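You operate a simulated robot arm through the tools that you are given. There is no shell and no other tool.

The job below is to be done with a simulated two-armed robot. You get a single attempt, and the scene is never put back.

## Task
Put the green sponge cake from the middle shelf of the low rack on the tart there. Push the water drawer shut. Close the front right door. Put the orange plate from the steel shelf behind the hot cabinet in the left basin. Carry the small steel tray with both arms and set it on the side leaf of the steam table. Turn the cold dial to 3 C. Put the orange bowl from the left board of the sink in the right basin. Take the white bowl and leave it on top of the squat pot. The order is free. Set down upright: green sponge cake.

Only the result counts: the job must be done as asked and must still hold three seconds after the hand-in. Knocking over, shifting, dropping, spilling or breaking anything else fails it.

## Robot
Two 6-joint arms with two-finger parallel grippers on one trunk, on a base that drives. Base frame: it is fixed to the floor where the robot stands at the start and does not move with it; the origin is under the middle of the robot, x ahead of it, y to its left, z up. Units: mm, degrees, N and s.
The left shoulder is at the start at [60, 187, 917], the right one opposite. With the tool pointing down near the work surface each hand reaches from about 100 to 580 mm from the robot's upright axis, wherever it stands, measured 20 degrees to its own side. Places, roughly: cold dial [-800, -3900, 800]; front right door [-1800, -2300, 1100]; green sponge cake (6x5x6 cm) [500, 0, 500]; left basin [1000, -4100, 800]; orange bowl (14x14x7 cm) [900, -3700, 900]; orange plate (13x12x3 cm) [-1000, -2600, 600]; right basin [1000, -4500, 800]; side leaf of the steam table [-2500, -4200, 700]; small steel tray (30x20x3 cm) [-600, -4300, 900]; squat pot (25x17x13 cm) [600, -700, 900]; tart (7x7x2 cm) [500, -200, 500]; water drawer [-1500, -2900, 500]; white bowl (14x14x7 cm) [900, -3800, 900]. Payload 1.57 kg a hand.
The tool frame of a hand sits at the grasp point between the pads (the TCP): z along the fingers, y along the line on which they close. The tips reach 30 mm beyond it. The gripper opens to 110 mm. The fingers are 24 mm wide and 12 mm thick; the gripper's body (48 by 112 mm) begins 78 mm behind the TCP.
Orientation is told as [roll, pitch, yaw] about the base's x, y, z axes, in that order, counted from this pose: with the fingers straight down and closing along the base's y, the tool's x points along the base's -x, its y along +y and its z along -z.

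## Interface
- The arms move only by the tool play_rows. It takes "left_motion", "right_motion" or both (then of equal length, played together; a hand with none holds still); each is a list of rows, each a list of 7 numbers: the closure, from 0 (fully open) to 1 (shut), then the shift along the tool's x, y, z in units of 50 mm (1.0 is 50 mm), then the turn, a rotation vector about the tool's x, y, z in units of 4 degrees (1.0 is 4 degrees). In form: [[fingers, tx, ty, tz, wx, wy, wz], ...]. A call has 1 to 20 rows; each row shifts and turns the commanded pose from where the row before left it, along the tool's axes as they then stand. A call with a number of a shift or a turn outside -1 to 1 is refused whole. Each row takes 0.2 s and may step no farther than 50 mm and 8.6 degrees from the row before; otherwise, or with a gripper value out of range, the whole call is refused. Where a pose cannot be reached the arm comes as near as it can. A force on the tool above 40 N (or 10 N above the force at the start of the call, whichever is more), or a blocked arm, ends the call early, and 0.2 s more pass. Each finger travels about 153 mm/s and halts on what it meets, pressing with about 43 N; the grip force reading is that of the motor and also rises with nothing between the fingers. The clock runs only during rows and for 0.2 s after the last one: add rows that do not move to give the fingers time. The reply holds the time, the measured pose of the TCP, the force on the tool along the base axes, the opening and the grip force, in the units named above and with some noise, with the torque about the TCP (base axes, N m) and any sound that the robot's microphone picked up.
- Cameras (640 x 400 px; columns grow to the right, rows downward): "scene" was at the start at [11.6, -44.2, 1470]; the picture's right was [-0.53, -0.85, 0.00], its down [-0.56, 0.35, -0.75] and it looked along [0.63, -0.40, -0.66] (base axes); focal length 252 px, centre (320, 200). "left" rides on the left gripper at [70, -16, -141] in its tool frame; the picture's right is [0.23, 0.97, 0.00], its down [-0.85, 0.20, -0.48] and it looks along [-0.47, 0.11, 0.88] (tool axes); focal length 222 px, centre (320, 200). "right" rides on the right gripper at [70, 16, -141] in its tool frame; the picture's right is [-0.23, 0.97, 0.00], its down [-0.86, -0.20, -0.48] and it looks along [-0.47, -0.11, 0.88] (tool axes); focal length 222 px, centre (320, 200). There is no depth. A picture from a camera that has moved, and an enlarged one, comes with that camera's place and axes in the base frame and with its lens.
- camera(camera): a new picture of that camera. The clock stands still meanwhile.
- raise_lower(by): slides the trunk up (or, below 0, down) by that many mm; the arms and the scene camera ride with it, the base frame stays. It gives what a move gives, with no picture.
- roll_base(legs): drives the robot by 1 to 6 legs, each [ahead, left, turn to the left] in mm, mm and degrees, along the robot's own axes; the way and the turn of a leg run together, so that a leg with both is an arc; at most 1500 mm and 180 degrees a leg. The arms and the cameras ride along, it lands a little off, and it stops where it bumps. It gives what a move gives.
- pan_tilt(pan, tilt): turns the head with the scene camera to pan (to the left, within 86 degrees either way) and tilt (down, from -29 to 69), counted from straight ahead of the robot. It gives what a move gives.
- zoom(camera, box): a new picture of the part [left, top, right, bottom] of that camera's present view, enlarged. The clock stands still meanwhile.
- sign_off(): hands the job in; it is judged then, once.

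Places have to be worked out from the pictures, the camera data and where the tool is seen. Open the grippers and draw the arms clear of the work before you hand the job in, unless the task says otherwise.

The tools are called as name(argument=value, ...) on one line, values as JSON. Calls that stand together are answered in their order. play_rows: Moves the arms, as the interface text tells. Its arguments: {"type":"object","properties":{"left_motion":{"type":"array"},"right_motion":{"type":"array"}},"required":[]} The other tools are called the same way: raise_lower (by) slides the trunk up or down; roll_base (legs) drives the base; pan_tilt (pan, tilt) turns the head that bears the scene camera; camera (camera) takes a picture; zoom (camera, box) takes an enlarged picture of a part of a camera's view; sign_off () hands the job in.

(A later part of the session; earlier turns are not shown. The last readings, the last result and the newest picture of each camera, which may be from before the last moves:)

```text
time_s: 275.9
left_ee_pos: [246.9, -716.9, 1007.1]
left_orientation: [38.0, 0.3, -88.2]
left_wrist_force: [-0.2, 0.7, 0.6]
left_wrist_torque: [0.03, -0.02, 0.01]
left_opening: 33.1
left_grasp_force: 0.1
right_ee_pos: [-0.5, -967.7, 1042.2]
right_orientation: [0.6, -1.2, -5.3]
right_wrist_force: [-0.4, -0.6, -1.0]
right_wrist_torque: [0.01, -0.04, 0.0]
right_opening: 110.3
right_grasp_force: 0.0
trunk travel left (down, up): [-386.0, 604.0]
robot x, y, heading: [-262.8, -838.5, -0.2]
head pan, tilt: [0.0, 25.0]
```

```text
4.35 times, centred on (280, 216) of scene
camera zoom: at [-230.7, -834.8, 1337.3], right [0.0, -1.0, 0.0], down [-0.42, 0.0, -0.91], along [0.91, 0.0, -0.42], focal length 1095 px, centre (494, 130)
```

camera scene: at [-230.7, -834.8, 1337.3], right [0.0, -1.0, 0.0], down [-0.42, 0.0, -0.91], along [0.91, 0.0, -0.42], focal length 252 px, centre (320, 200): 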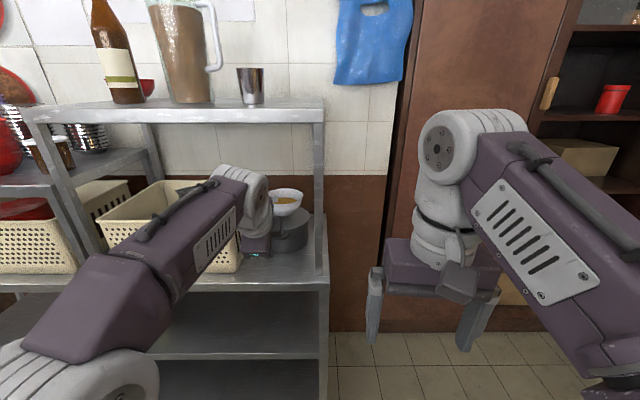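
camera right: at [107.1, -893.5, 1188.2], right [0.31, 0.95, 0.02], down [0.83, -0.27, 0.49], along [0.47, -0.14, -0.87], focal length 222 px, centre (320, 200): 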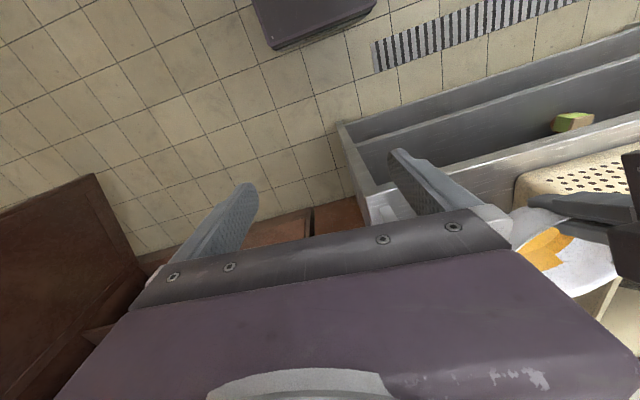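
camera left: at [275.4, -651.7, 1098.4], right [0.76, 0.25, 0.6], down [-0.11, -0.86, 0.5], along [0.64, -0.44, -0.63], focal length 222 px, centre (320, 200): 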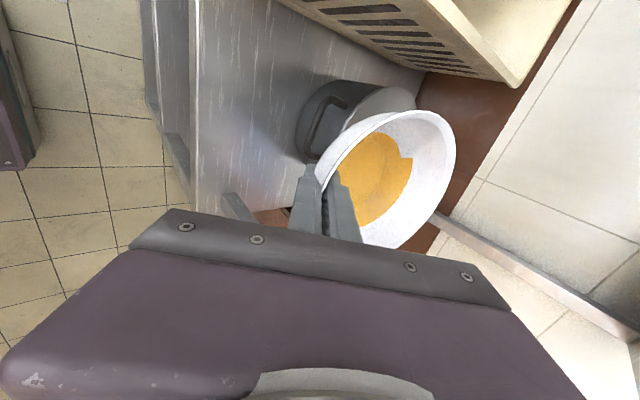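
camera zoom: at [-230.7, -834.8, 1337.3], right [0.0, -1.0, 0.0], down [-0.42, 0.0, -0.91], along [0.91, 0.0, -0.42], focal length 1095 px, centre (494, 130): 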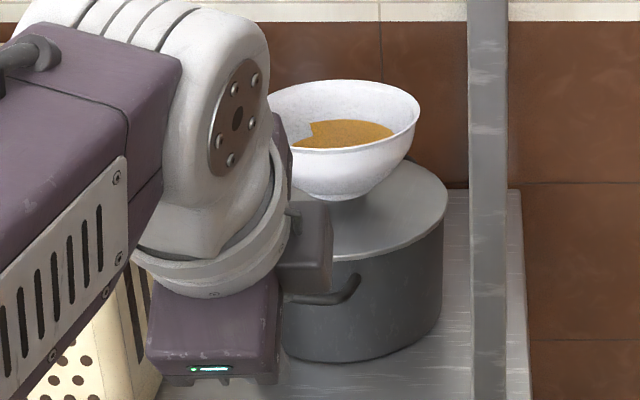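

Level on the knob. Now I raise the trunk, leave the rack, and go down the corridor to the fridge side.

raise_lower(by=110)

roll_base(legs=[[0, -660, 0]])

play_rows(left_motion=[[0, 0, -0.8, 0, 1, 0, 0], [0, 0, -0.8, 0, 1, 0, 0], [0, 0, -0.8, 0, 1, 0, 0], [0, 0, 0, 0, 1, 0, 0], [0, 0, 0, 0, 1, 0, 0], [0, 0, 0, 0, 1, 0, 0], [0, 0, 0, 0, 1, 0, 0], [0, 0, 0, 0, 1, 0, 0], [0, 0, 0, 0, 1, 0, 0], [0, 0, 0, 0, 0.5, 0, 0], [0, 0, 0, 0, 0, 0, -1], [0, 0, 0, 0, 0, 0, -1], [0, 0, 0, 0, 0, 0, -1], [0, 0, 0, 0, 0, 0, -1], [0, 0, 0, 0, 0, 0, -1], [0, 0, 0, 0, 0, 0, -1], [0, 0, 0, 0, 0, 0, -1], [0, 0, 0, 0, 0, 0, -1], [0, 0, 0, 0, 0, 0, -1], [0, 0, 0, 0, 0, 0, -1]])

play_rows(left_motion=[[0, 0, 0, 0, 0, 0, -1], [0, 0, 0, 0, 0, 0, -1], [0, 0, 0, 0, 0, 0, -1], [0, 0, 0, 0, 0, 0, -1], [0, 0, 0, 0, 0, 0, -1], [0, 0, 0, 0, 0, 0, -1], [0, 0, 0, 0, 0, 0, -1], [0, 0, 0, 0, 0, 0, -1], [0, 0, 0, 0, 0, 0, -1], [0, 0, 0, 0, 0, 0, -1], [0, 0, 0, 0, 0, 0, -1], [0, 0, 0, 0, 0, 0, -1], [0, 0, 0, 0, 0, 0, 0]])

roll_base(legs=[[0, 0, -90], [1000, 0, 0]])

```text
time_s: 277.3
left_ee_pos: [248.6, -716.8, 1115.7]
left_orientation: [37.9, 0.1, -88.2]
left_wrist_force: [-0.5, 0.0, 0.2]
left_wrist_torque: [-0.04, 0.01, 0.01]
left_opening: 32.9
left_grasp_force: 0.1
right_ee_pos: [1.1, -967.0, 1152.4]
right_orientation: [0.7, -1.1, -5.3]
right_wrist_force: [-0.1, -0.5, -1.2]
right_wrist_torque: [-0.03, 0.01, -0.03]
right_opening: 110.0
right_grasp_force: 0.1
trunk travel left (down, up): [-496.0, 494.0]
robot x, y, heading: [-264.4, -834.3, -0.2]
head pan, tilt: [0.0, 25.0]
```

```text
time_s: 281.0
left_ee_pos: [244.7, -1378.7, 1115.9]
left_orientation: [37.9, 0.3, -88.5]
left_wrist_force: [0.0, 0.0, -0.5]
left_wrist_torque: [0.03, 0.0, -0.01]
left_opening: 32.9
left_grasp_force: 0.1
right_ee_pos: [-4.3, -1628.0, 1150.7]
right_orientation: [0.6, -1.1, -5.6]
right_wrist_force: [-0.7, -0.1, 0.0]
right_wrist_torque: [0.04, 0.01, -0.02]
right_opening: 110.2
right_grasp_force: 0.0
trunk travel left (down, up): [-496.0, 494.0]
robot x, y, heading: [-266.8, -1495.8, -0.6]
head pan, tilt: [0.0, 25.0]
```

```text
time_s: 285.2
left_ee_pos: [144.7, -1381.0, 1049.0]
left_orientation: [0.1, 0.2, -48.4]
left_wrist_force: [0.7, 0.0, -0.6]
left_wrist_torque: [0.02, 0.01, -0.02]
left_opening: 110.0
left_grasp_force: 0.2
right_ee_pos: [-5.8, -1628.8, 1150.5]
right_orientation: [0.7, -1.1, -5.5]
right_wrist_force: [0.1, -0.4, 0.1]
right_wrist_torque: [-0.02, -0.01, 0.02]
right_opening: 109.9
right_grasp_force: 0.1
trunk travel left (down, up): [-496.0, 494.0]
robot x, y, heading: [-267.0, -1496.7, -0.5]
head pan, tilt: [0.0, 25.0]
```

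```text
time_s: 288.0
left_ee_pos: [144.3, -1381.0, 1049.0]
left_orientation: [0.1, 0.1, -0.4]
left_wrist_force: [-0.4, -0.1, 0.4]
left_wrist_torque: [0.01, 0.01, 0.0]
left_opening: 110.3
left_grasp_force: 0.0
right_ee_pos: [-5.9, -1628.1, 1152.9]
right_orientation: [0.7, -1.1, -5.5]
right_wrist_force: [0.3, 0.3, -0.3]
right_wrist_torque: [-0.03, -0.02, 0.04]
right_opening: 110.0
right_grasp_force: 0.0
trunk travel left (down, up): [-496.0, 494.0]
robot x, y, heading: [-266.2, -1494.9, -0.4]
head pan, tilt: [0.0, 25.0]
```

```text
time_s: 296.9
left_ee_pos: [-142.7, -2892.0, 1049.2]
left_orientation: [0.1, 0.0, -89.6]
left_wrist_force: [-0.1, 0.1, 0.5]
left_wrist_torque: [0.05, 0.02, -0.01]
left_opening: 110.2
left_grasp_force: 0.1
right_ee_pos: [-391.3, -2748.3, 1151.7]
right_orientation: [0.7, -1.1, -94.7]
right_wrist_force: [0.1, 0.2, 1.1]
right_wrist_torque: [0.0, -0.02, 0.03]
right_opening: 110.1
right_grasp_force: 0.1
trunk travel left (down, up): [-496.0, 494.0]
robot x, y, heading: [-262.8, -2482.5, -89.5]
head pan, tilt: [0.0, 25.0]
```

I look ahead at the fridge from here.

roll_base(legs=[[450, 0, 0]])

pan_tilt(pan=-20, tilt=25)

camera(camera="scene")

pan_tilt(pan=-65, tilt=25)

camera(camera="scene")

```text
time_s: 299.6
left_ee_pos: [-139.3, -3341.0, 1048.5]
left_orientation: [0.1, 0.1, -89.5]
left_wrist_force: [0.9, 0.8, 0.0]
left_wrist_torque: [0.0, 0.01, 0.03]
left_opening: 110.1
left_grasp_force: 0.1
right_ee_pos: [-388.8, -3196.5, 1151.5]
right_orientation: [0.7, -1.1, -94.6]
right_wrist_force: [0.5, -0.7, 0.5]
right_wrist_torque: [0.01, -0.02, 0.01]
right_opening: 110.1
right_grasp_force: 0.2
trunk travel left (down, up): [-496.0, 494.0]
robot x, y, heading: [-262.0, -2935.3, -89.6]
head pan, tilt: [0.0, 25.0]
```

```text
time_s: 300.5
left_ee_pos: [-138.7, -3340.9, 1050.5]
left_orientation: [0.2, 0.0, -89.5]
left_wrist_force: [-0.3, -0.7, 0.5]
left_wrist_torque: [0.0, 0.0, 0.02]
left_opening: 109.9
left_grasp_force: 0.2
right_ee_pos: [-388.2, -3196.1, 1151.3]
right_orientation: [0.7, -1.2, -94.7]
right_wrist_force: [-0.8, 0.2, 0.5]
right_wrist_torque: [0.01, 0.0, -0.02]
right_opening: 109.7
right_grasp_force: 0.1
trunk travel left (down, up): [-496.0, 494.0]
robot x, y, heading: [-261.0, -2931.5, -89.7]
head pan, tilt: [-20.0, 25.0]
```

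```text
taken
camera scene: at [-290.0, -2958.3, 1447.3], right [-0.94, 0.33, 0.0], down [0.14, 0.4, -0.91], along [-0.3, -0.85, -0.42], focal length 252 px, centre (320, 200)
```

scene: 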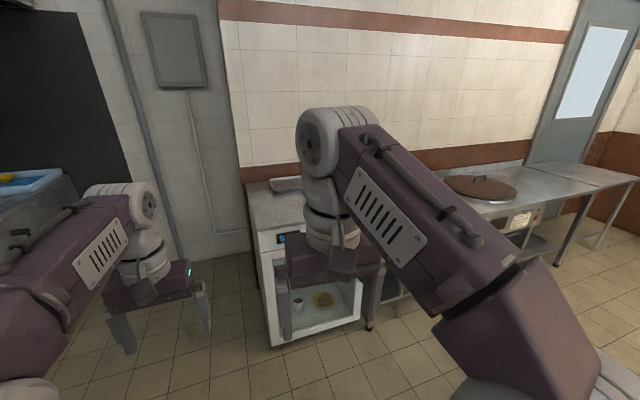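

```text
time_s: 301.6
left_ee_pos: [-139.5, -3340.2, 1049.7]
left_orientation: [0.2, 0.1, -89.5]
left_wrist_force: [-0.5, 0.0, -0.7]
left_wrist_torque: [-0.03, 0.0, -0.02]
left_opening: 110.1
left_grasp_force: 0.1
right_ee_pos: [-388.8, -3195.8, 1152.0]
right_orientation: [0.7, -1.0, -94.6]
right_wrist_force: [-0.2, -0.8, -0.6]
right_wrist_torque: [-0.02, 0.0, 0.01]
right_opening: 109.9
right_grasp_force: 0.2
trunk travel left (down, up): [-496.0, 494.0]
robot x, y, heading: [-262.0, -2927.1, -89.4]
head pan, tilt: [-65.0, 25.0]
```

```text
taken
camera scene: at [-342.4, -2911.3, 1447.3], right [-0.43, 0.9, 0.0], down [0.38, 0.18, -0.91], along [-0.82, -0.39, -0.42], focal length 252 px, centre (320, 200)
```

scene: 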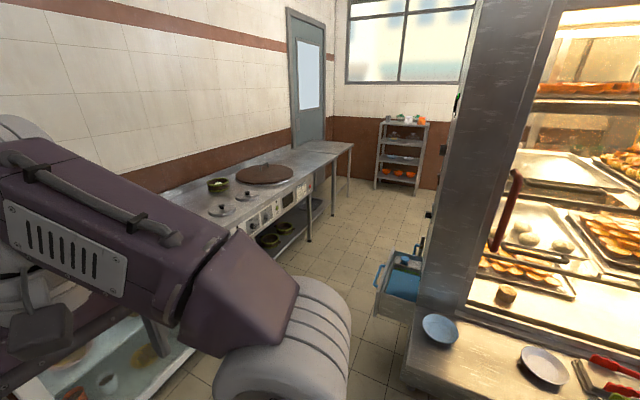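

The drawer is pulled out of the cabinet's -y end; the fridge panel is hidden by my right arm. I move ahead 270 mm, strafe right 330 mm, and look at the fridge panel.

roll_base(legs=[[280, 0, -0.5], [0, -330, 0]])

pan_tilt(pan=0, tilt=35)

camera(camera="scene")

```text
time_s: 305.3
left_ee_pos: [-471.1, -3618.8, 1049.7]
left_orientation: [0.3, 0.0, -90.1]
left_wrist_force: [-0.8, -0.4, 0.5]
left_wrist_torque: [0.02, -0.02, -0.01]
left_opening: 110.0
left_grasp_force: 0.0
right_ee_pos: [-718.0, -3472.8, 1150.5]
right_orientation: [0.7, -1.0, -95.1]
right_wrist_force: [-0.4, 0.2, -0.4]
right_wrist_torque: [-0.03, 0.0, 0.02]
right_opening: 110.1
right_grasp_force: 0.0
trunk travel left (down, up): [-496.0, 494.0]
robot x, y, heading: [-585.2, -3210.1, -90.2]
head pan, tilt: [-65.0, 25.0]
```

```text
time_s: 306.7
left_ee_pos: [-469.3, -3618.4, 1048.7]
left_orientation: [0.3, 0.0, -90.2]
left_wrist_force: [0.0, -0.4, 0.5]
left_wrist_torque: [-0.01, 0.0, 0.0]
left_opening: 110.0
left_grasp_force: 0.0
right_ee_pos: [-718.2, -3472.7, 1151.8]
right_orientation: [0.8, -1.1, -95.2]
right_wrist_force: [-0.2, -0.2, 0.8]
right_wrist_torque: [0.02, 0.03, 0.0]
right_opening: 109.9
right_grasp_force: 0.2
trunk travel left (down, up): [-496.0, 494.0]
robot x, y, heading: [-586.2, -3209.2, -90.2]
head pan, tilt: [0.0, 35.0]
```

```text
taken
camera scene: at [-585.2, -3237.4, 1431.5], right [-1.0, 0.0, 0.0], down [0.0, 0.57, -0.82], along [0.0, -0.82, -0.57], focal length 252 px, centre (320, 200)
```

scene: 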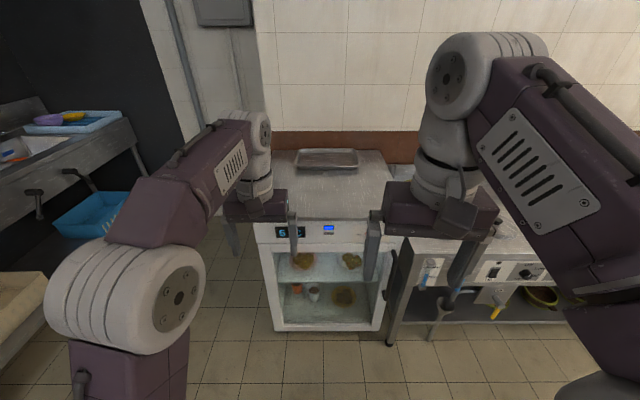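

I zoom on the fridge's control panel and the tray.

zoom(camera="scene", box=[240, 200, 400, 300])

zoom(camera="scene", box=[250, 120, 410, 220])

```text
4.00 times, centred on (320, 250) of scene
camera zoom: at [-585.2, -3237.4, 1431.5], right [-1.0, 0.0, 0.0], down [0.0, 0.57, -0.82], along [0.0, -0.82, -0.57], focal length 1007 px, centre (320, 0)
```

zoom: 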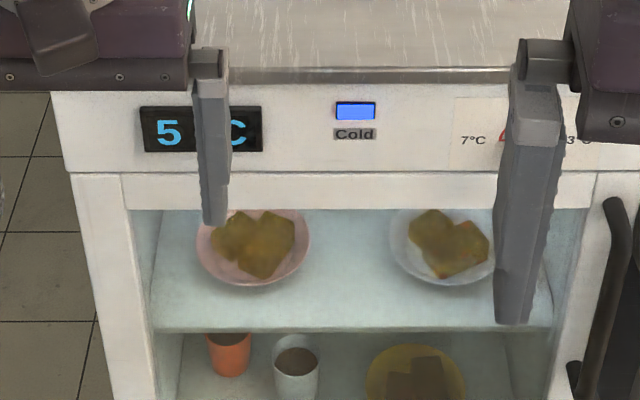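

```text
4.00 times, centred on (330, 170) of scene
camera zoom: at [-585.2, -3237.4, 1431.5], right [-1.0, 0.0, 0.0], down [0.0, 0.57, -0.82], along [0.0, -0.82, -0.57], focal length 1007 px, centre (280, 320)
```

zoom: 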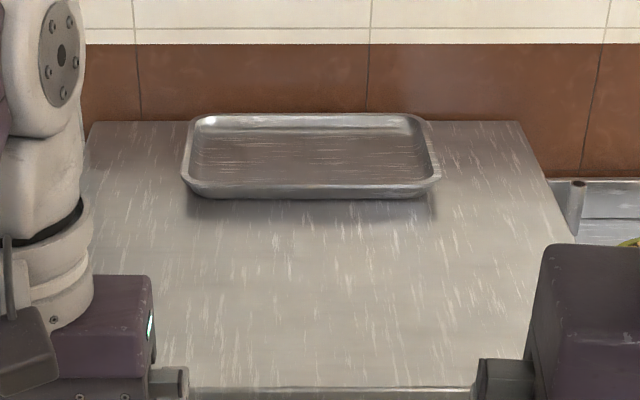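

The dial is behind my right finger; I move the right hand outward to see it.

play_rows(right_motion=[[0, 0, -1, 0, 0, 0, 0], [0, 0, -1, 0, 0, 0, 0], [0, 0, -1, 0, 0, 0, 0], [0, 0, 0, 0, 0, 0, 0]])

zoom(camera="scene", box=[300, 200, 460, 300])

```text
time_s: 307.7
left_ee_pos: [-469.8, -3619.8, 1049.2]
left_orientation: [0.2, -0.1, -90.0]
left_wrist_force: [0.1, -0.1, 0.0]
left_wrist_torque: [0.01, 0.04, 0.01]
left_opening: 110.1
left_grasp_force: 0.1
right_ee_pos: [-866.1, -3459.6, 1149.8]
right_orientation: [0.6, -1.1, -95.2]
right_wrist_force: [-0.5, 0.0, -0.2]
right_wrist_torque: [0.01, 0.03, -0.03]
right_opening: 110.3
right_grasp_force: 0.1
trunk travel left (down, up): [-496.0, 494.0]
robot x, y, heading: [-583.9, -3209.5, -90.0]
head pan, tilt: [0.0, 35.0]
```

```text
4.00 times, centred on (380, 250) of scene
camera zoom: at [-584.3, -3237.1, 1431.5], right [-1.0, 0.0, 0.0], down [0.0, 0.57, -0.82], along [0.0, -0.82, -0.57], focal length 1007 px, centre (80, 0)
```

zoom: 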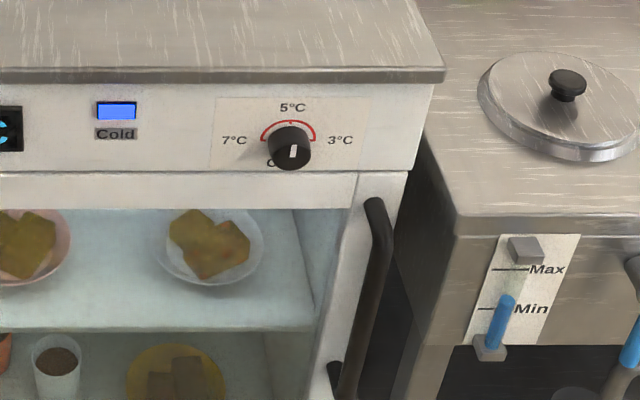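

The dial (pointer up at 5 °C; 3 °C is clockwise to the right) is at ≈ (-775,-3910,800). I bring the right hand in front of it: forward, inward and down first, then pitch it horizontal.

raise_lower(by=60)

play_rows(right_motion=[[0, -0.66, 0.23, 0.5, 0, 0, -0.16], [0, -0.66, 0.23, 0.5, 0, 0, -0.16], [0, -0.66, 0.23, 0.5, 0, 0, -0.16], [0, -0.66, 0.23, 0.5, 0, 0, -0.16], [0, -0.66, 0.23, 0.5, 0, 0, -0.16], [0, -0.66, 0.23, 0.5, 0, 0, -0.16], [0, -0.66, 0.23, 0.5, 0, 0, -0.16], [0, -0.66, 0.23, 0.5, 0, 0, -0.16]])

play_rows(right_motion=[[0, 0, 0, 0, 0, -1, 0], [0, 0, 0, 0, 0, -1, 0], [0, 0, 0, 0, 0, -1, 0], [0, 0, 0, 0, 0, -1, 0], [0, 0, 0, 0, 0, -1, 0], [0, 0, 0, 0, 0, -1, 0], [0, 0, 0, 0, 0, -1, 0], [0, 0, 0, 0, 0, -1, 0], [0, 0, 0, 0, 0, -1, 0], [0, 0, 0, 0, 0, -1, 0], [0, 0, 0, 0, 0, -1, 0], [0, 0, 0, 0, 0, -1, 0]])

```text
time_s: 308.7
left_ee_pos: [-470.3, -3620.9, 1109.5]
left_orientation: [0.2, 0.2, -90.1]
left_wrist_force: [0.2, 0.1, 1.1]
left_wrist_torque: [0.0, 0.01, -0.01]
left_opening: 110.1
left_grasp_force: 0.0
right_ee_pos: [-866.3, -3459.5, 1208.0]
right_orientation: [0.7, -1.1, -95.1]
right_wrist_force: [0.4, 0.2, -0.4]
right_wrist_torque: [0.02, 0.01, -0.02]
right_opening: 110.0
right_grasp_force: 0.0
trunk travel left (down, up): [-556.0, 434.0]
robot x, y, heading: [-585.4, -3210.0, -90.0]
head pan, tilt: [0.0, 35.0]
```

```text
time_s: 310.5
left_ee_pos: [-468.7, -3621.5, 1108.1]
left_orientation: [0.2, 0.2, -90.1]
left_wrist_force: [0.4, -0.5, 0.0]
left_wrist_torque: [0.02, 0.0, 0.01]
left_opening: 109.9
left_grasp_force: 0.0
right_ee_pos: [-786.4, -3736.1, 1014.6]
right_orientation: [0.6, -1.1, -90.1]
right_wrist_force: [0.6, 0.2, 1.0]
right_wrist_torque: [0.05, 0.01, -0.01]
right_opening: 110.1
right_grasp_force: 0.1
trunk travel left (down, up): [-556.0, 434.0]
robot x, y, heading: [-583.5, -3210.4, -90.0]
head pan, tilt: [0.0, 35.0]
```

```text
time_s: 313.1
left_ee_pos: [-469.5, -3619.3, 1108.8]
left_orientation: [0.2, 0.1, -90.1]
left_wrist_force: [-0.5, 0.0, 0.9]
left_wrist_torque: [0.0, 0.01, -0.05]
left_opening: 110.0
left_grasp_force: 0.1
right_ee_pos: [-780.7, -3732.0, 1015.0]
right_orientation: [1.8, -46.6, -90.5]
right_wrist_force: [-0.3, -0.1, 0.3]
right_wrist_torque: [-0.01, 0.0, -0.04]
right_opening: 110.1
right_grasp_force: 0.1
right hand out of reach, approached as far as the arm can: row 12
trunk travel left (down, up): [-556.0, 434.0]
robot x, y, heading: [-583.2, -3212.7, -90.1]
head pan, tilt: [0.0, 35.0]
```

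The pitch stopped at ~-47°. I lower the hand toward dial height first, then pitch further.

play_rows(right_motion=[[0, 0.6, 0, 0.56, 0, 0, 0], [0, 0.6, 0, 0.56, 0, 0, 0], [0, 0.6, 0, 0.56, 0, 0, 0], [0, 0.6, 0, 0.56, 0, 0, 0], [0, 0.3, 0, 0.3, 0, 0, 0]])

play_rows(right_motion=[[0, 0, 0, 0, 0, -1, 0], [0, 0, 0, 0, 0, -1, 0], [0, 0, 0, 0, 0, -1, 0], [0, 0, 0, 0, 0, -1, 0], [0, 0, 0, 0, 0, -1, 0], [0, 0, 0, 0, 0, -1, 0], [0, 0, 0, 0, 0, -1, 0], [0, 0, 0, 0, 0, -1, 0], [0, 0, 0, 0, 0, -1, 0], [0, 0, 0, 0, 0, -1, 0]])

camera(camera="right")

camera(camera="scene")

```text
time_s: 314.3
left_ee_pos: [-469.5, -3619.2, 1109.0]
left_orientation: [0.2, 0.1, -90.1]
left_wrist_force: [0.6, 0.1, -0.2]
left_wrist_torque: [0.0, -0.01, 0.0]
left_opening: 110.1
left_grasp_force: 0.2
right_ee_pos: [-798.8, -3729.1, 869.0]
right_orientation: [2.3, -46.4, -90.5]
right_wrist_force: [-0.6, -0.3, -0.2]
right_wrist_torque: [0.03, -0.01, -0.02]
right_opening: 110.0
right_grasp_force: 0.1
right hand out of reach, approached as far as the arm can: row 1, 2, 3, 4, 5
trunk travel left (down, up): [-556.0, 434.0]
robot x, y, heading: [-584.3, -3208.5, -90.0]
head pan, tilt: [0.0, 35.0]
```

```text
time_s: 316.5
left_ee_pos: [-468.9, -3619.6, 1109.0]
left_orientation: [0.2, 0.0, -90.1]
left_wrist_force: [1.0, 0.2, 0.4]
left_wrist_torque: [-0.02, 0.02, 0.02]
left_opening: 109.8
left_grasp_force: 0.1
right_ee_pos: [-845.0, -3819.6, 980.0]
right_orientation: [36.2, -85.5, -125.2]
right_wrist_force: [0.2, 0.2, -0.4]
right_wrist_torque: [-0.02, 0.04, -0.01]
right_opening: 110.2
right_grasp_force: 0.1
right hand out of reach, approached as far as the arm can: row 1, 2, 3, 4, 5, 6, 7, 8, 9, 10
trunk travel left (down, up): [-556.0, 434.0]
robot x, y, heading: [-583.8, -3210.2, -90.0]
head pan, tilt: [0.0, 35.0]
```

```text
taken
camera right: at [-826.6, -3674.5, 919.6], right [0.96, 0.0, 0.27], down [-0.25, 0.42, 0.87], along [-0.11, -0.91, 0.4], focal length 222 px, centre (320, 200)
```

right: 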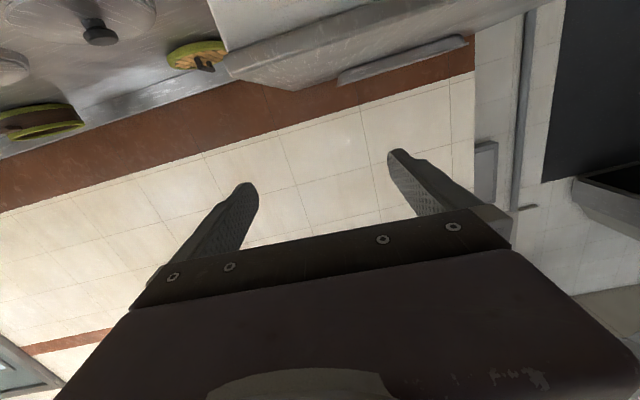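

```text
taken
camera scene: at [-585.4, -3237.9, 1491.5], right [-1.0, 0.0, 0.0], down [0.0, 0.57, -0.82], along [0.0, -0.82, -0.57], focal length 252 px, centre (320, 200)
```

scene: 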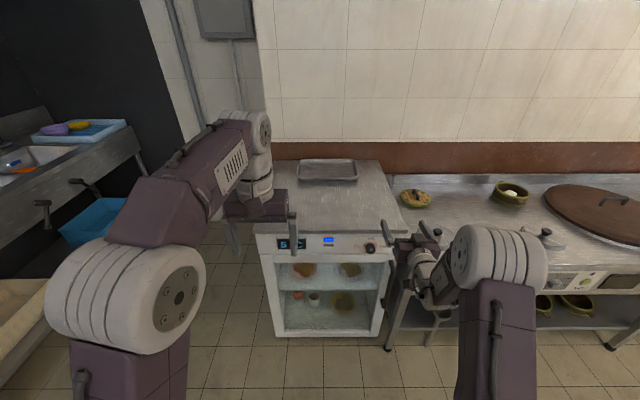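

The hand is now practically horizontal (pointing -y), at z 980. I use trunk and base to bring it in line with the dial: lower 178, strafe left 70.

raise_lower(by=-178)

roll_base(legs=[[0, 68, 0]])

camera(camera="right")

camera(camera="scene")

```text
time_s: 318.5
left_ee_pos: [-469.6, -3619.9, 931.3]
left_orientation: [0.3, 0.0, -90.2]
left_wrist_force: [-0.6, 1.2, 0.2]
left_wrist_torque: [0.01, 0.0, 0.02]
left_opening: 110.0
left_grasp_force: 0.0
right_ee_pos: [-843.7, -3819.8, 801.6]
right_orientation: [35.8, -85.4, -124.7]
right_wrist_force: [-0.7, 0.1, -1.0]
right_wrist_torque: [-0.02, 0.01, 0.0]
right_opening: 110.1
right_grasp_force: 0.2
trunk travel left (down, up): [-378.0, 612.0]
robot x, y, heading: [-583.5, -3211.2, -89.9]
head pan, tilt: [0.0, 35.0]
```

```text
time_s: 319.5
left_ee_pos: [-400.5, -3619.8, 932.4]
left_orientation: [0.1, 0.1, -90.1]
left_wrist_force: [-0.2, -0.4, -0.2]
left_wrist_torque: [-0.01, 0.02, 0.0]
left_opening: 109.8
left_grasp_force: 0.1
right_ee_pos: [-775.4, -3820.0, 802.2]
right_orientation: [34.9, -85.3, -123.8]
right_wrist_force: [-0.3, -0.5, 0.0]
right_wrist_torque: [0.01, 0.04, -0.04]
right_opening: 109.9
right_grasp_force: 0.1
trunk travel left (down, up): [-378.0, 612.0]
robot x, y, heading: [-518.8, -3208.9, -90.1]
head pan, tilt: [0.0, 35.0]
```

```text
taken
camera right: at [-757.9, -3674.1, 742.0], right [0.96, 0.0, 0.27], down [-0.25, 0.42, 0.87], along [-0.11, -0.91, 0.4], focal length 222 px, centre (320, 200)
```

right: 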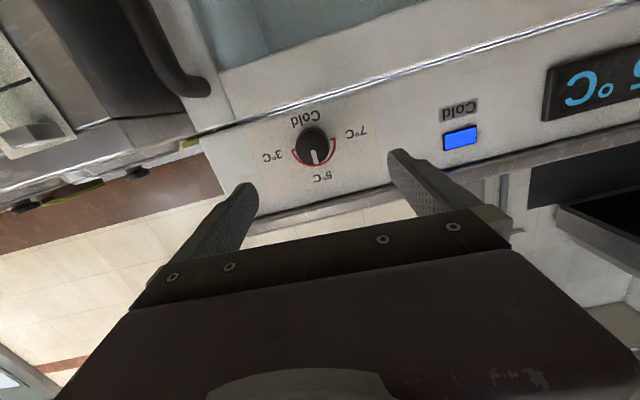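

```text
taken
camera scene: at [-515.6, -3237.6, 1313.5], right [-1.0, 0.0, 0.0], down [0.0, 0.57, -0.82], along [0.0, -0.82, -0.57], focal length 252 px, centre (320, 200)
```

scene: 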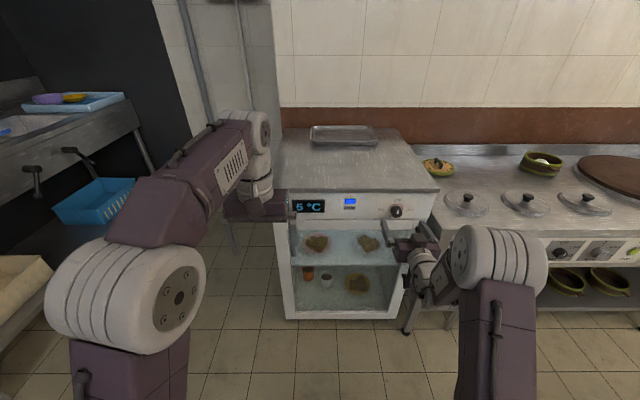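

The wrist camera clearly sees the dial; knob ≈ (-774,-3915,788). I lower 14 mm and drive 65 mm forward so the fingers straddle it.

raise_lower(by=-14)

roll_base(legs=[[62, 0, 0]])

camera(camera="right")

zoom(camera="scene", box=[300, 160, 460, 260])

```text
time_s: 320.1
left_ee_pos: [-402.0, -3620.3, 917.8]
left_orientation: [0.2, 0.1, -90.1]
left_wrist_force: [-0.7, -0.2, 1.4]
left_wrist_torque: [-0.01, -0.01, 0.01]
left_opening: 109.8
left_grasp_force: 0.0
right_ee_pos: [-777.0, -3818.7, 788.1]
right_orientation: [36.0, -85.4, -124.9]
right_wrist_force: [0.3, -0.2, 0.3]
right_wrist_torque: [0.03, 0.01, 0.0]
right_opening: 109.6
right_grasp_force: 0.2
trunk travel left (down, up): [-364.0, 626.0]
robot x, y, heading: [-517.6, -3210.6, -90.2]
head pan, tilt: [0.0, 35.0]
```

```text
time_s: 321.1
left_ee_pos: [-402.3, -3683.2, 917.4]
left_orientation: [0.2, 0.0, -90.0]
left_wrist_force: [0.1, -0.9, -0.1]
left_wrist_torque: [-0.01, 0.0, -0.03]
left_opening: 110.0
left_grasp_force: 0.1
right_ee_pos: [-777.1, -3883.9, 787.1]
right_orientation: [35.2, -85.3, -124.1]
right_wrist_force: [0.9, -0.4, 0.3]
right_wrist_torque: [-0.01, -0.02, 0.0]
right_opening: 110.2
right_grasp_force: 0.1
trunk travel left (down, up): [-364.0, 626.0]
robot x, y, heading: [-516.7, -3274.7, -90.1]
head pan, tilt: [0.0, 35.0]
```

```text
taken
camera right: at [-758.8, -3738.4, 727.0], right [0.96, 0.0, 0.27], down [-0.25, 0.42, 0.87], along [-0.11, -0.91, 0.4], focal length 222 px, centre (320, 200)
```

right: 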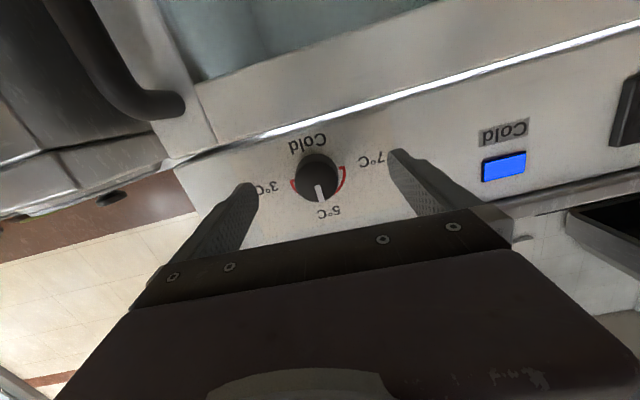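

```text
4.00 times, centred on (380, 210) of scene
camera zoom: at [-517.5, -3302.7, 1299.4], right [-1.0, 0.0, 0.0], down [0.0, 0.57, -0.82], along [0.0, -0.82, -0.57], focal length 1007 px, centre (80, 160)
```

zoom: 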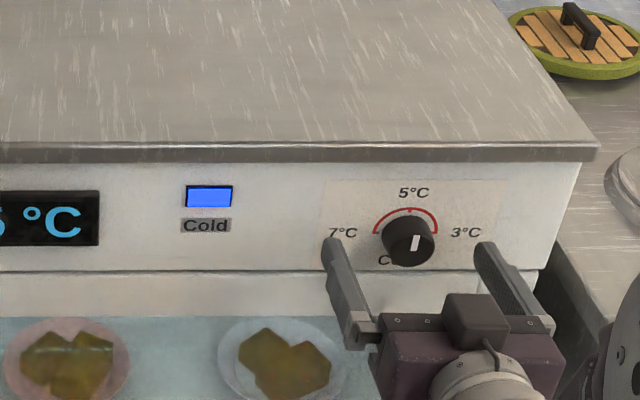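

Fingers straddle the knob. 10 mm further, 3 mm down, then close.

raise_lower(by=-3)

roll_base(legs=[[10, 0, 0]])

play_rows(right_motion=[[0.3, 0, 0, 0, 0, 0, 0], [0.5, 0, 0, 0, 0, 0, 0], [0.65, 0, 0, 0, 0, 0, 0], [0.75, 0, 0, 0, 0, 0, 0], [0.75, 0, 0, 0, 0, 0, 0]])

camera(camera="right")

```text
time_s: 321.6
left_ee_pos: [-402.0, -3683.0, 915.2]
left_orientation: [0.2, 0.1, -90.2]
left_wrist_force: [0.5, -0.2, -0.7]
left_wrist_torque: [0.0, -0.03, 0.0]
left_opening: 110.1
left_grasp_force: 0.0
right_ee_pos: [-776.4, -3883.4, 786.7]
right_orientation: [35.8, -85.3, -124.7]
right_wrist_force: [0.6, -0.4, -0.5]
right_wrist_torque: [0.01, 0.0, 0.01]
right_opening: 109.9
right_grasp_force: 0.0
trunk travel left (down, up): [-361.0, 629.0]
robot x, y, heading: [-518.6, -3271.8, -90.2]
head pan, tilt: [0.0, 35.0]
```

```text
time_s: 322.3
left_ee_pos: [-401.9, -3694.9, 913.7]
left_orientation: [0.2, 0.1, -90.1]
left_wrist_force: [-0.9, -0.2, -0.7]
left_wrist_torque: [0.03, 0.02, -0.01]
left_opening: 109.9
left_grasp_force: 0.0
right_ee_pos: [-777.1, -3893.9, 783.9]
right_orientation: [35.5, -85.4, -124.4]
right_wrist_force: [0.5, 0.1, -0.7]
right_wrist_torque: [0.01, -0.04, -0.03]
right_opening: 109.9
right_grasp_force: 0.1
trunk travel left (down, up): [-361.0, 629.0]
robot x, y, heading: [-514.1, -3284.1, -90.2]
head pan, tilt: [0.0, 35.0]
```

```text
time_s: 323.5
left_ee_pos: [-403.9, -3693.9, 914.6]
left_orientation: [0.4, 0.0, -90.1]
left_wrist_force: [0.8, -0.3, 0.9]
left_wrist_torque: [0.0, -0.03, -0.04]
left_opening: 109.7
left_grasp_force: 0.0
right_ee_pos: [-779.7, -3893.9, 784.8]
right_orientation: [37.6, -85.3, -126.7]
right_wrist_force: [-15.0, -1.8, 2.3]
right_wrist_torque: [0.2, -0.02, -0.8]
right_opening: 36.7
right_grasp_force: 43.1
trunk travel left (down, up): [-361.0, 629.0]
robot x, y, heading: [-516.1, -3281.4, -90.2]
head pan, tilt: [0.0, 35.0]
```

```text
taken
camera right: at [-761.2, -3747.6, 724.4], right [0.96, 0.0, 0.27], down [-0.25, 0.42, 0.87], along [-0.12, -0.91, 0.4], focal length 222 px, centre (320, 200)
```

right: 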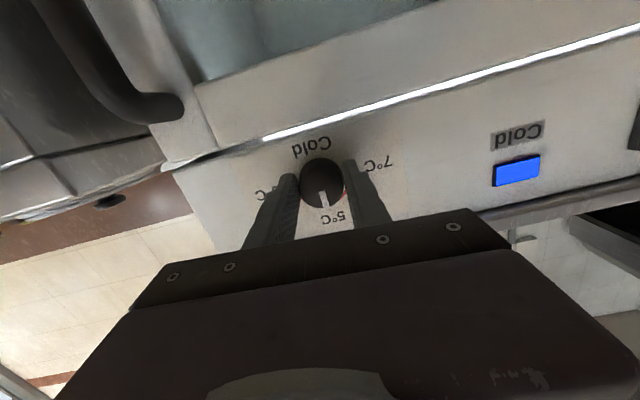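

Knob gripped at 36.7 mm. I turn clockwise (as seen facing the fridge) about the tool axis, first 20°.

play_rows(right_motion=[[0.75, 0, -0.04, 0, 0, 0, 0], [0.75, 0, 0, 0, 0, 0, 1], [0.75, 0, 0, 0, 0, 0, 1], [0.75, 0, 0, 0, 0, 0, 1], [0.75, 0, 0, 0, 0, 0, 1], [0.75, 0, 0, 0, 0, 0, 1], [0.75, 0, 0, 0, 0, 0, 0]])

camera(camera="right")

zoom(camera="scene", box=[280, 150, 440, 250])

```text
time_s: 325.1
left_ee_pos: [-401.9, -3692.2, 914.9]
left_orientation: [0.2, 0.1, -90.1]
left_wrist_force: [-0.5, 0.3, -0.2]
left_wrist_torque: [-0.05, 0.03, 0.0]
left_opening: 110.1
left_grasp_force: 0.0
right_ee_pos: [-779.2, -3891.1, 786.3]
right_orientation: [80.5, -66.9, -170.1]
right_wrist_force: [-5.7, 3.7, 1.6]
right_wrist_torque: [0.05, 0.03, 0.04]
right_opening: 36.6
right_grasp_force: 43.3
trunk travel left (down, up): [-361.0, 629.0]
robot x, y, heading: [-522.5, -3284.0, -90.4]
head pan, tilt: [0.0, 35.0]
```

```text
taken
camera right: at [-738.3, -3747.3, 735.6], right [0.81, -0.02, 0.59], down [-0.52, 0.42, 0.74], along [-0.26, -0.91, 0.33], focal length 222 px, centre (320, 200)
```

right: 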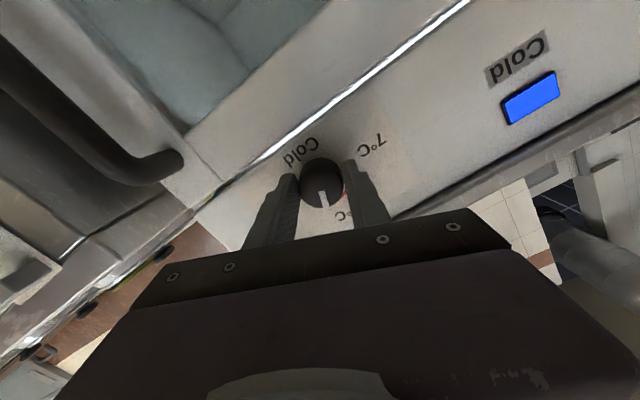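

```text
4.00 times, centred on (360, 200) of scene
camera zoom: at [-518.1, -3310.2, 1296.5], right [-1.0, 0.0, 0.0], down [0.0, 0.57, -0.82], along [0.0, -0.82, -0.57], focal length 1007 px, centre (160, 200)
```

zoom: 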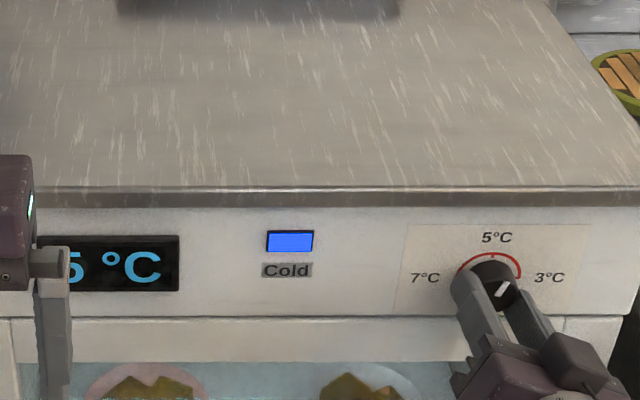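

The pointer follows toward 3 °C. I continue another 40°.

play_rows(right_motion=[[0.75, 0, 0, 0, 0, 0, 1], [0.75, 0, 0, 0, 0, 0, 1], [0.75, 0, 0, 0, 0, 0, 1], [0.75, 0, 0, 0, 0, 0, 1], [0.75, 0, 0, 0, 0, 0, 1], [0.75, 0, 0, 0, 0, 0, 1], [0.75, 0, 0, 0, 0, 0, 1], [0.75, 0, 0, 0, 0, 0, 1], [0.75, 0, 0, 0, 0, 0, 1], [0.75, 0, 0, 0, 0, 0, 1], [0.75, 0, 0, 0, 0, 0, 0]])

camera(camera="right")

zoom(camera="scene", box=[270, 150, 430, 250])

```text
time_s: 327.5
left_ee_pos: [-399.5, -3691.6, 915.7]
left_orientation: [0.1, -0.1, -90.2]
left_wrist_force: [-0.4, -0.3, -0.3]
left_wrist_torque: [0.02, -0.02, 0.01]
left_opening: 110.0
left_grasp_force: 0.1
right_ee_pos: [-776.6, -3892.2, 786.9]
right_orientation: [86.0, -27.2, -176.9]
right_wrist_force: [11.0, -2.0, 8.6]
right_wrist_torque: [-0.15, 0.02, 1.32]
right_opening: 36.5
right_grasp_force: 42.7
trunk travel left (down, up): [-361.0, 629.0]
robot x, y, heading: [-516.7, -3284.7, -89.9]
head pan, tilt: [0.0, 35.0]
```

```text
taken
camera right: at [-708.9, -3749.1, 777.5], right [0.25, -0.06, 0.97], down [-0.86, 0.45, 0.25], along [-0.44, -0.89, 0.06], focal length 222 px, centre (320, 200)
```

right: 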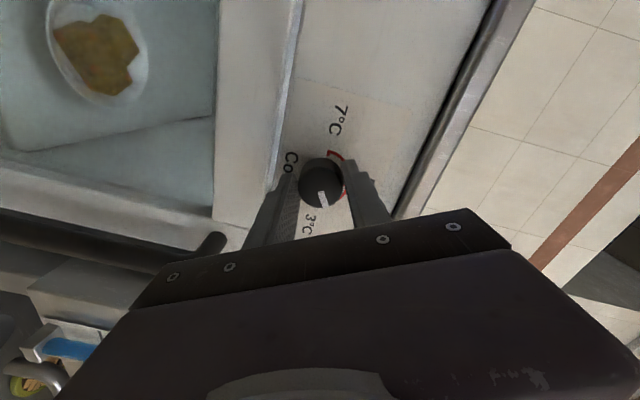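

```text
4.00 times, centred on (350, 200) of scene
camera zoom: at [-515.1, -3309.7, 1296.6], right [-1.0, 0.0, 0.0], down [0.0, 0.57, -0.82], along [0.0, -0.82, -0.57], focal length 1007 px, centre (200, 200)
```

zoom: 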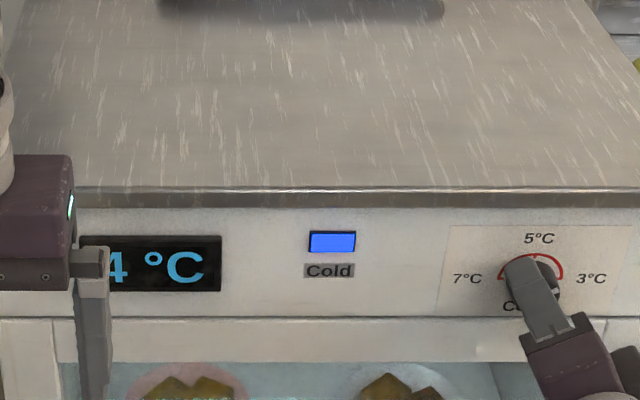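

The display now reads 4 °C. I turn 30° more.

play_rows(right_motion=[[0.75, 0, 0, 0, 0, 0, 1], [0.75, 0, 0, 0, 0, 0, 1], [0.75, 0, 0, 0, 0, 0, 1], [0.75, 0, 0, 0, 0, 0, 1], [0.75, 0, 0, 0, 0, 0, 1], [0.75, 0, 0, 0, 0, 0, 1], [0.75, 0, 0, 0, 0, 0, 1], [0.75, 0, 0, 0, 0, 0, 0]])

camera(camera="right")

zoom(camera="scene", box=[270, 150, 430, 250])

```text
time_s: 329.3
left_ee_pos: [-398.8, -3691.7, 915.9]
left_orientation: [0.0, -0.1, -90.0]
left_wrist_force: [0.1, 0.3, -1.2]
left_wrist_torque: [-0.04, -0.04, 0.0]
left_opening: 110.2
left_grasp_force: 0.0
right_ee_pos: [-776.0, -3892.3, 788.7]
right_orientation: [86.7, 0.5, -178.8]
right_wrist_force: [11.2, -5.8, 22.4]
right_wrist_torque: [-0.62, 0.06, 0.98]
right_opening: 36.3
right_grasp_force: 42.7
trunk travel left (down, up): [-361.0, 629.0]
robot x, y, heading: [-515.0, -3286.6, -90.2]
head pan, tilt: [0.0, 35.0]
```

```text
taken
camera right: at [-708.4, -3750.8, 813.1], right [-0.24, -0.06, 0.97], down [-0.86, 0.47, -0.18], along [-0.45, -0.88, -0.16], focal length 222 px, centre (320, 200)
```

right: 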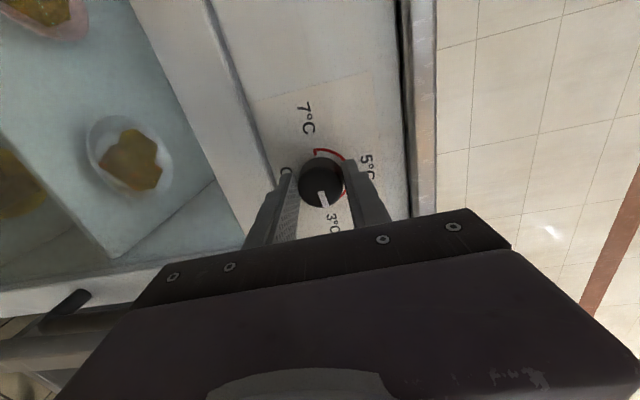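

```text
4.00 times, centred on (350, 200) of scene
camera zoom: at [-514.0, -3308.3, 1296.6], right [-1.0, 0.0, 0.0], down [0.0, 0.57, -0.82], along [0.0, -0.82, -0.57], focal length 1007 px, centre (200, 200)
```

zoom: 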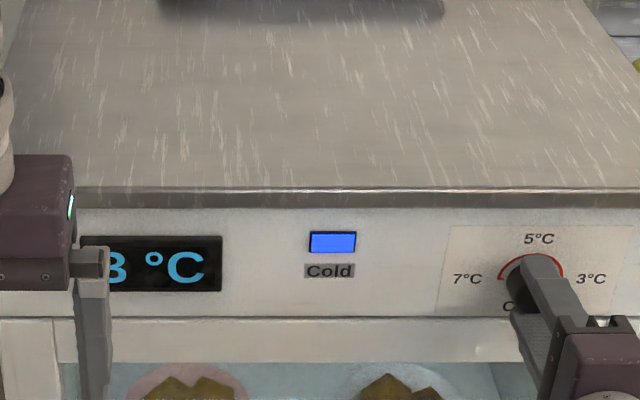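

The display reads 3 °C and the pointer is at the 3 mark. I release and back away.

play_rows(right_motion=[[0.7, 0, 0, 0, 0, 0, 0], [0.6, 0, 0, 0, 0, 0, 0], [0.4, 0, 0, 0, 0, 0, 0], [0.2, 0, 0, 0, 0, 0, 0], [0.1, 0, 0, 0, 0, 0, 0]])

roll_base(legs=[[-150, 0, 0]])

zoom(camera="scene", box=[270, 150, 430, 250])

```text
time_s: 330.5
left_ee_pos: [-401.9, -3692.3, 914.9]
left_orientation: [0.3, 0.2, -90.0]
left_wrist_force: [-0.1, 0.0, 0.4]
left_wrist_torque: [0.03, 0.01, -0.02]
left_opening: 109.9
left_grasp_force: 0.0
right_ee_pos: [-778.0, -3893.1, 783.9]
right_orientation: [86.2, 0.7, -178.9]
right_wrist_force: [0.6, 0.1, -0.1]
right_wrist_torque: [-0.02, 0.04, 0.02]
right_opening: 98.9
right_grasp_force: 0.0
trunk travel left (down, up): [-361.0, 629.0]
robot x, y, heading: [-517.0, -3284.0, -90.1]
head pan, tilt: [0.0, 35.0]
```

```text
time_s: 331.9
left_ee_pos: [-401.9, -3541.0, 915.0]
left_orientation: [0.2, 0.0, -90.0]
left_wrist_force: [-0.4, 0.7, -0.4]
left_wrist_torque: [-0.03, 0.02, -0.04]
left_opening: 110.0
left_grasp_force: 0.0
right_ee_pos: [-779.3, -3741.3, 786.1]
right_orientation: [86.3, 0.7, -178.9]
right_wrist_force: [0.4, 0.1, 0.0]
right_wrist_torque: [0.03, -0.01, -0.01]
right_opening: 98.9
right_grasp_force: 0.1
trunk travel left (down, up): [-361.0, 629.0]
robot x, y, heading: [-514.0, -3133.8, -90.2]
head pan, tilt: [0.0, 35.0]
```

```text
4.00 times, centred on (350, 200) of scene
camera zoom: at [-517.1, -3158.9, 1296.5], right [-1.0, 0.0, 0.0], down [0.0, 0.57, -0.82], along [0.0, -0.82, -0.57], focal length 1007 px, centre (200, 200)
```

zoom: 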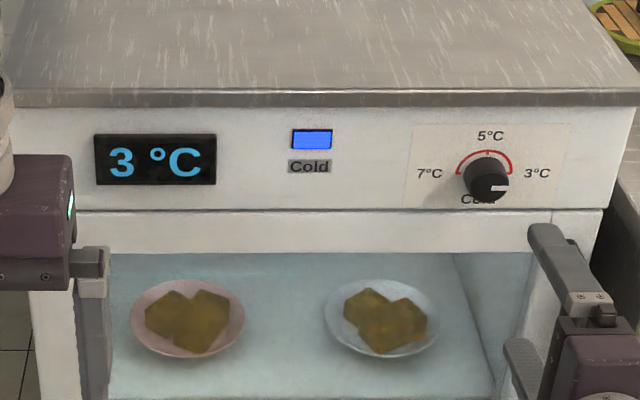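

Dial done (pointer at 3, display 3 °C). Next the tray: ≈ x -767…-473, y -4472…-4287 on the fridge top (z≈867). I unroll the right hand and bring it to a 45° forward tilt.

raise_lower(by=200)

play_rows(right_motion=[[0, 0, 0, 0, 0, 0, -1], [0, 0, 0, 0, 0, 0, -1], [0, 0, 0, 0, 0, 0, -1], [0, 0, 0, 0, 0, 0, -1], [0, 0, 0, 0, 0, 0, -1], [0, 0, 0, 0, 0, 0, -1], [0, 0, 0, 0, 0, 0, -1], [0, 0, 0, 0, 0, 0, -1], [0, 0, 0, 0, 0, 0, -1], [0, 0, 0, 0, 0, 0, -1], [0, 0, 0, 0, 0, 0, -1], [0, 0, 0, 0, 0, 0, -1], [0, 0, 0, 0, 0, 0, -1], [0, 0, 0, 0, 0, 0, -1], [0, 0, 0, 0, 0, 0, -1], [0, 0, 0, 0, 0, 0, -1], [0, 0, 0, 0, 0, 0, -1], [0, 0, 0, 0, 0, 0, -1], [0, 0, 0, 0, 0, 0, -1], [0, 0, 0, 0, 0, 0, -1]])

play_rows(right_motion=[[0, 0, 0, 0, 0, 0, -1], [0, 0, 0, 0, 0, 0, -1], [0, 0, 0, 0, 0, 1, 0], [0, 0, 0, 0, 0, 1, 0], [0, 0, 0, 0, 0, 1, 0], [0, 0, 0, 0, 0, 1, 0], [0, 0, 0, 0, 0, 1, 0], [0, 0, 0, 0, 0, 1, 0], [0, 0, 0, 0, 0, 1, 0], [0, 0, 0, 0, 0, 1, 0], [0, 0, 0, 0, 0, 1, 0], [0, 0, 0, 0, 0, 1, 0], [0, 0, 0, 0, 0, 0, 0]])

```text
time_s: 334.1
left_ee_pos: [-402.0, -3541.3, 1113.2]
left_orientation: [0.1, 0.1, -90.1]
left_wrist_force: [-0.3, 0.1, 0.2]
left_wrist_torque: [0.0, -0.02, -0.02]
left_opening: 110.1
left_grasp_force: 0.1
right_ee_pos: [-778.6, -3741.9, 983.3]
right_orientation: [86.3, 0.8, -178.9]
right_wrist_force: [0.4, -0.3, 0.3]
right_wrist_torque: [0.0, -0.01, 0.0]
right_opening: 98.9
right_grasp_force: 0.0
trunk travel left (down, up): [-561.0, 429.0]
robot x, y, heading: [-518.9, -3131.9, -89.8]
head pan, tilt: [0.0, 35.0]
```

```text
time_s: 338.3
left_ee_pos: [-401.5, -3542.1, 1113.7]
left_orientation: [0.2, 0.1, -90.1]
left_wrist_force: [-0.5, -0.2, 0.4]
left_wrist_torque: [-0.01, 0.0, 0.04]
left_opening: 110.0
left_grasp_force: 0.1
right_ee_pos: [-779.3, -3742.4, 983.7]
right_orientation: [70.4, -78.7, -159.5]
right_wrist_force: [1.8, -0.2, -0.3]
right_wrist_torque: [0.0, 0.0, 0.02]
right_opening: 109.8
right_grasp_force: 0.0
trunk travel left (down, up): [-561.0, 429.0]
robot x, y, heading: [-516.6, -3130.5, -90.4]
head pan, tilt: [0.0, 35.0]
```

```text
time_s: 341.1
left_ee_pos: [-401.7, -3542.6, 1114.3]
left_orientation: [0.2, 0.1, -90.1]
left_wrist_force: [0.0, -0.5, 0.9]
left_wrist_torque: [0.0, 0.01, -0.02]
left_opening: 109.9
left_grasp_force: 0.0
right_ee_pos: [-771.7, -3744.0, 986.1]
right_orientation: [5.7, -50.7, -92.4]
right_wrist_force: [0.1, 0.0, 0.3]
right_wrist_torque: [0.0, 0.03, -0.04]
right_opening: 109.9
right_grasp_force: 0.1
right hand out of reach, approached as far as the arm can: row 12
trunk travel left (down, up): [-561.0, 429.0]
robot x, y, heading: [-514.9, -3131.7, -90.4]
head pan, tilt: [0.0, 35.0]
```

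The right hand is near -50° pitch with ~6° roll. I remove the roll, ease the pitch and bring it 110 mm inboard.

play_rows(right_motion=[[0, 0, 0.5, 0, 0.7, 0.8, 0], [0, 0, 0.5, 0, 0.7, 0.8, 0], [0, 0, 0.5, 0, 0, 0, 0], [0, 0, 0.5, 0, 0, 0, 0], [0, 0, 0, 0, 0, 0, 0]])

play_rows(left_motion=[[0, -0.5, 0, 0.6, 0, -1, 0], [0, -0.5, 0, 0.6, 0, -1, 0], [0, -0.5, 0, 0.6, 0, -1, 0], [0, -0.5, 0, 0.6, 0, -1, 0], [0, -0.5, 0, 0.6, 0, -1, 0], [0, 0, 0, 0, 0, -1, 0], [0, 0, 0, 0, 0, -1, 0], [0, 0, 0, 0, 0, -1, 0], [0, 0, 0, 0, 0, -1, 0], [0, 0, 0, 0, 0, -1, 0], [0, 0, 0, 0, 0, -1, 0], [0, 0, 0, 0, 0, 0, 0]])

```text
time_s: 342.3
left_ee_pos: [-401.4, -3542.2, 1114.7]
left_orientation: [0.2, 0.1, -90.1]
left_wrist_force: [-1.3, 0.0, 0.1]
left_wrist_torque: [0.01, 0.0, 0.0]
left_opening: 109.9
left_grasp_force: 0.1
right_ee_pos: [-683.5, -3741.4, 983.0]
right_orientation: [-0.2, -44.3, -91.8]
right_wrist_force: [0.4, -0.3, -1.1]
right_wrist_torque: [0.01, -0.02, -0.04]
right_opening: 110.2
right_grasp_force: 0.2
right hand out of reach, approached as far as the arm can: row 1, 2
trunk travel left (down, up): [-561.0, 429.0]
robot x, y, heading: [-516.7, -3134.8, -90.2]
head pan, tilt: [0.0, 35.0]
```

```text
time_s: 344.9
left_ee_pos: [-398.6, -3688.0, 983.7]
left_orientation: [0.7, -42.6, -90.3]
left_wrist_force: [-0.3, 0.0, -0.2]
left_wrist_torque: [-0.01, -0.01, 0.03]
left_opening: 110.1
left_grasp_force: 0.1
right_ee_pos: [-683.3, -3741.7, 982.0]
right_orientation: [-0.2, -44.3, -91.9]
right_wrist_force: [0.3, -0.1, -0.4]
right_wrist_torque: [-0.02, 0.0, -0.01]
right_opening: 110.2
right_grasp_force: 0.1
trunk travel left (down, up): [-561.0, 429.0]
robot x, y, heading: [-516.7, -3133.2, -90.2]
head pan, tilt: [0.0, 35.0]
```

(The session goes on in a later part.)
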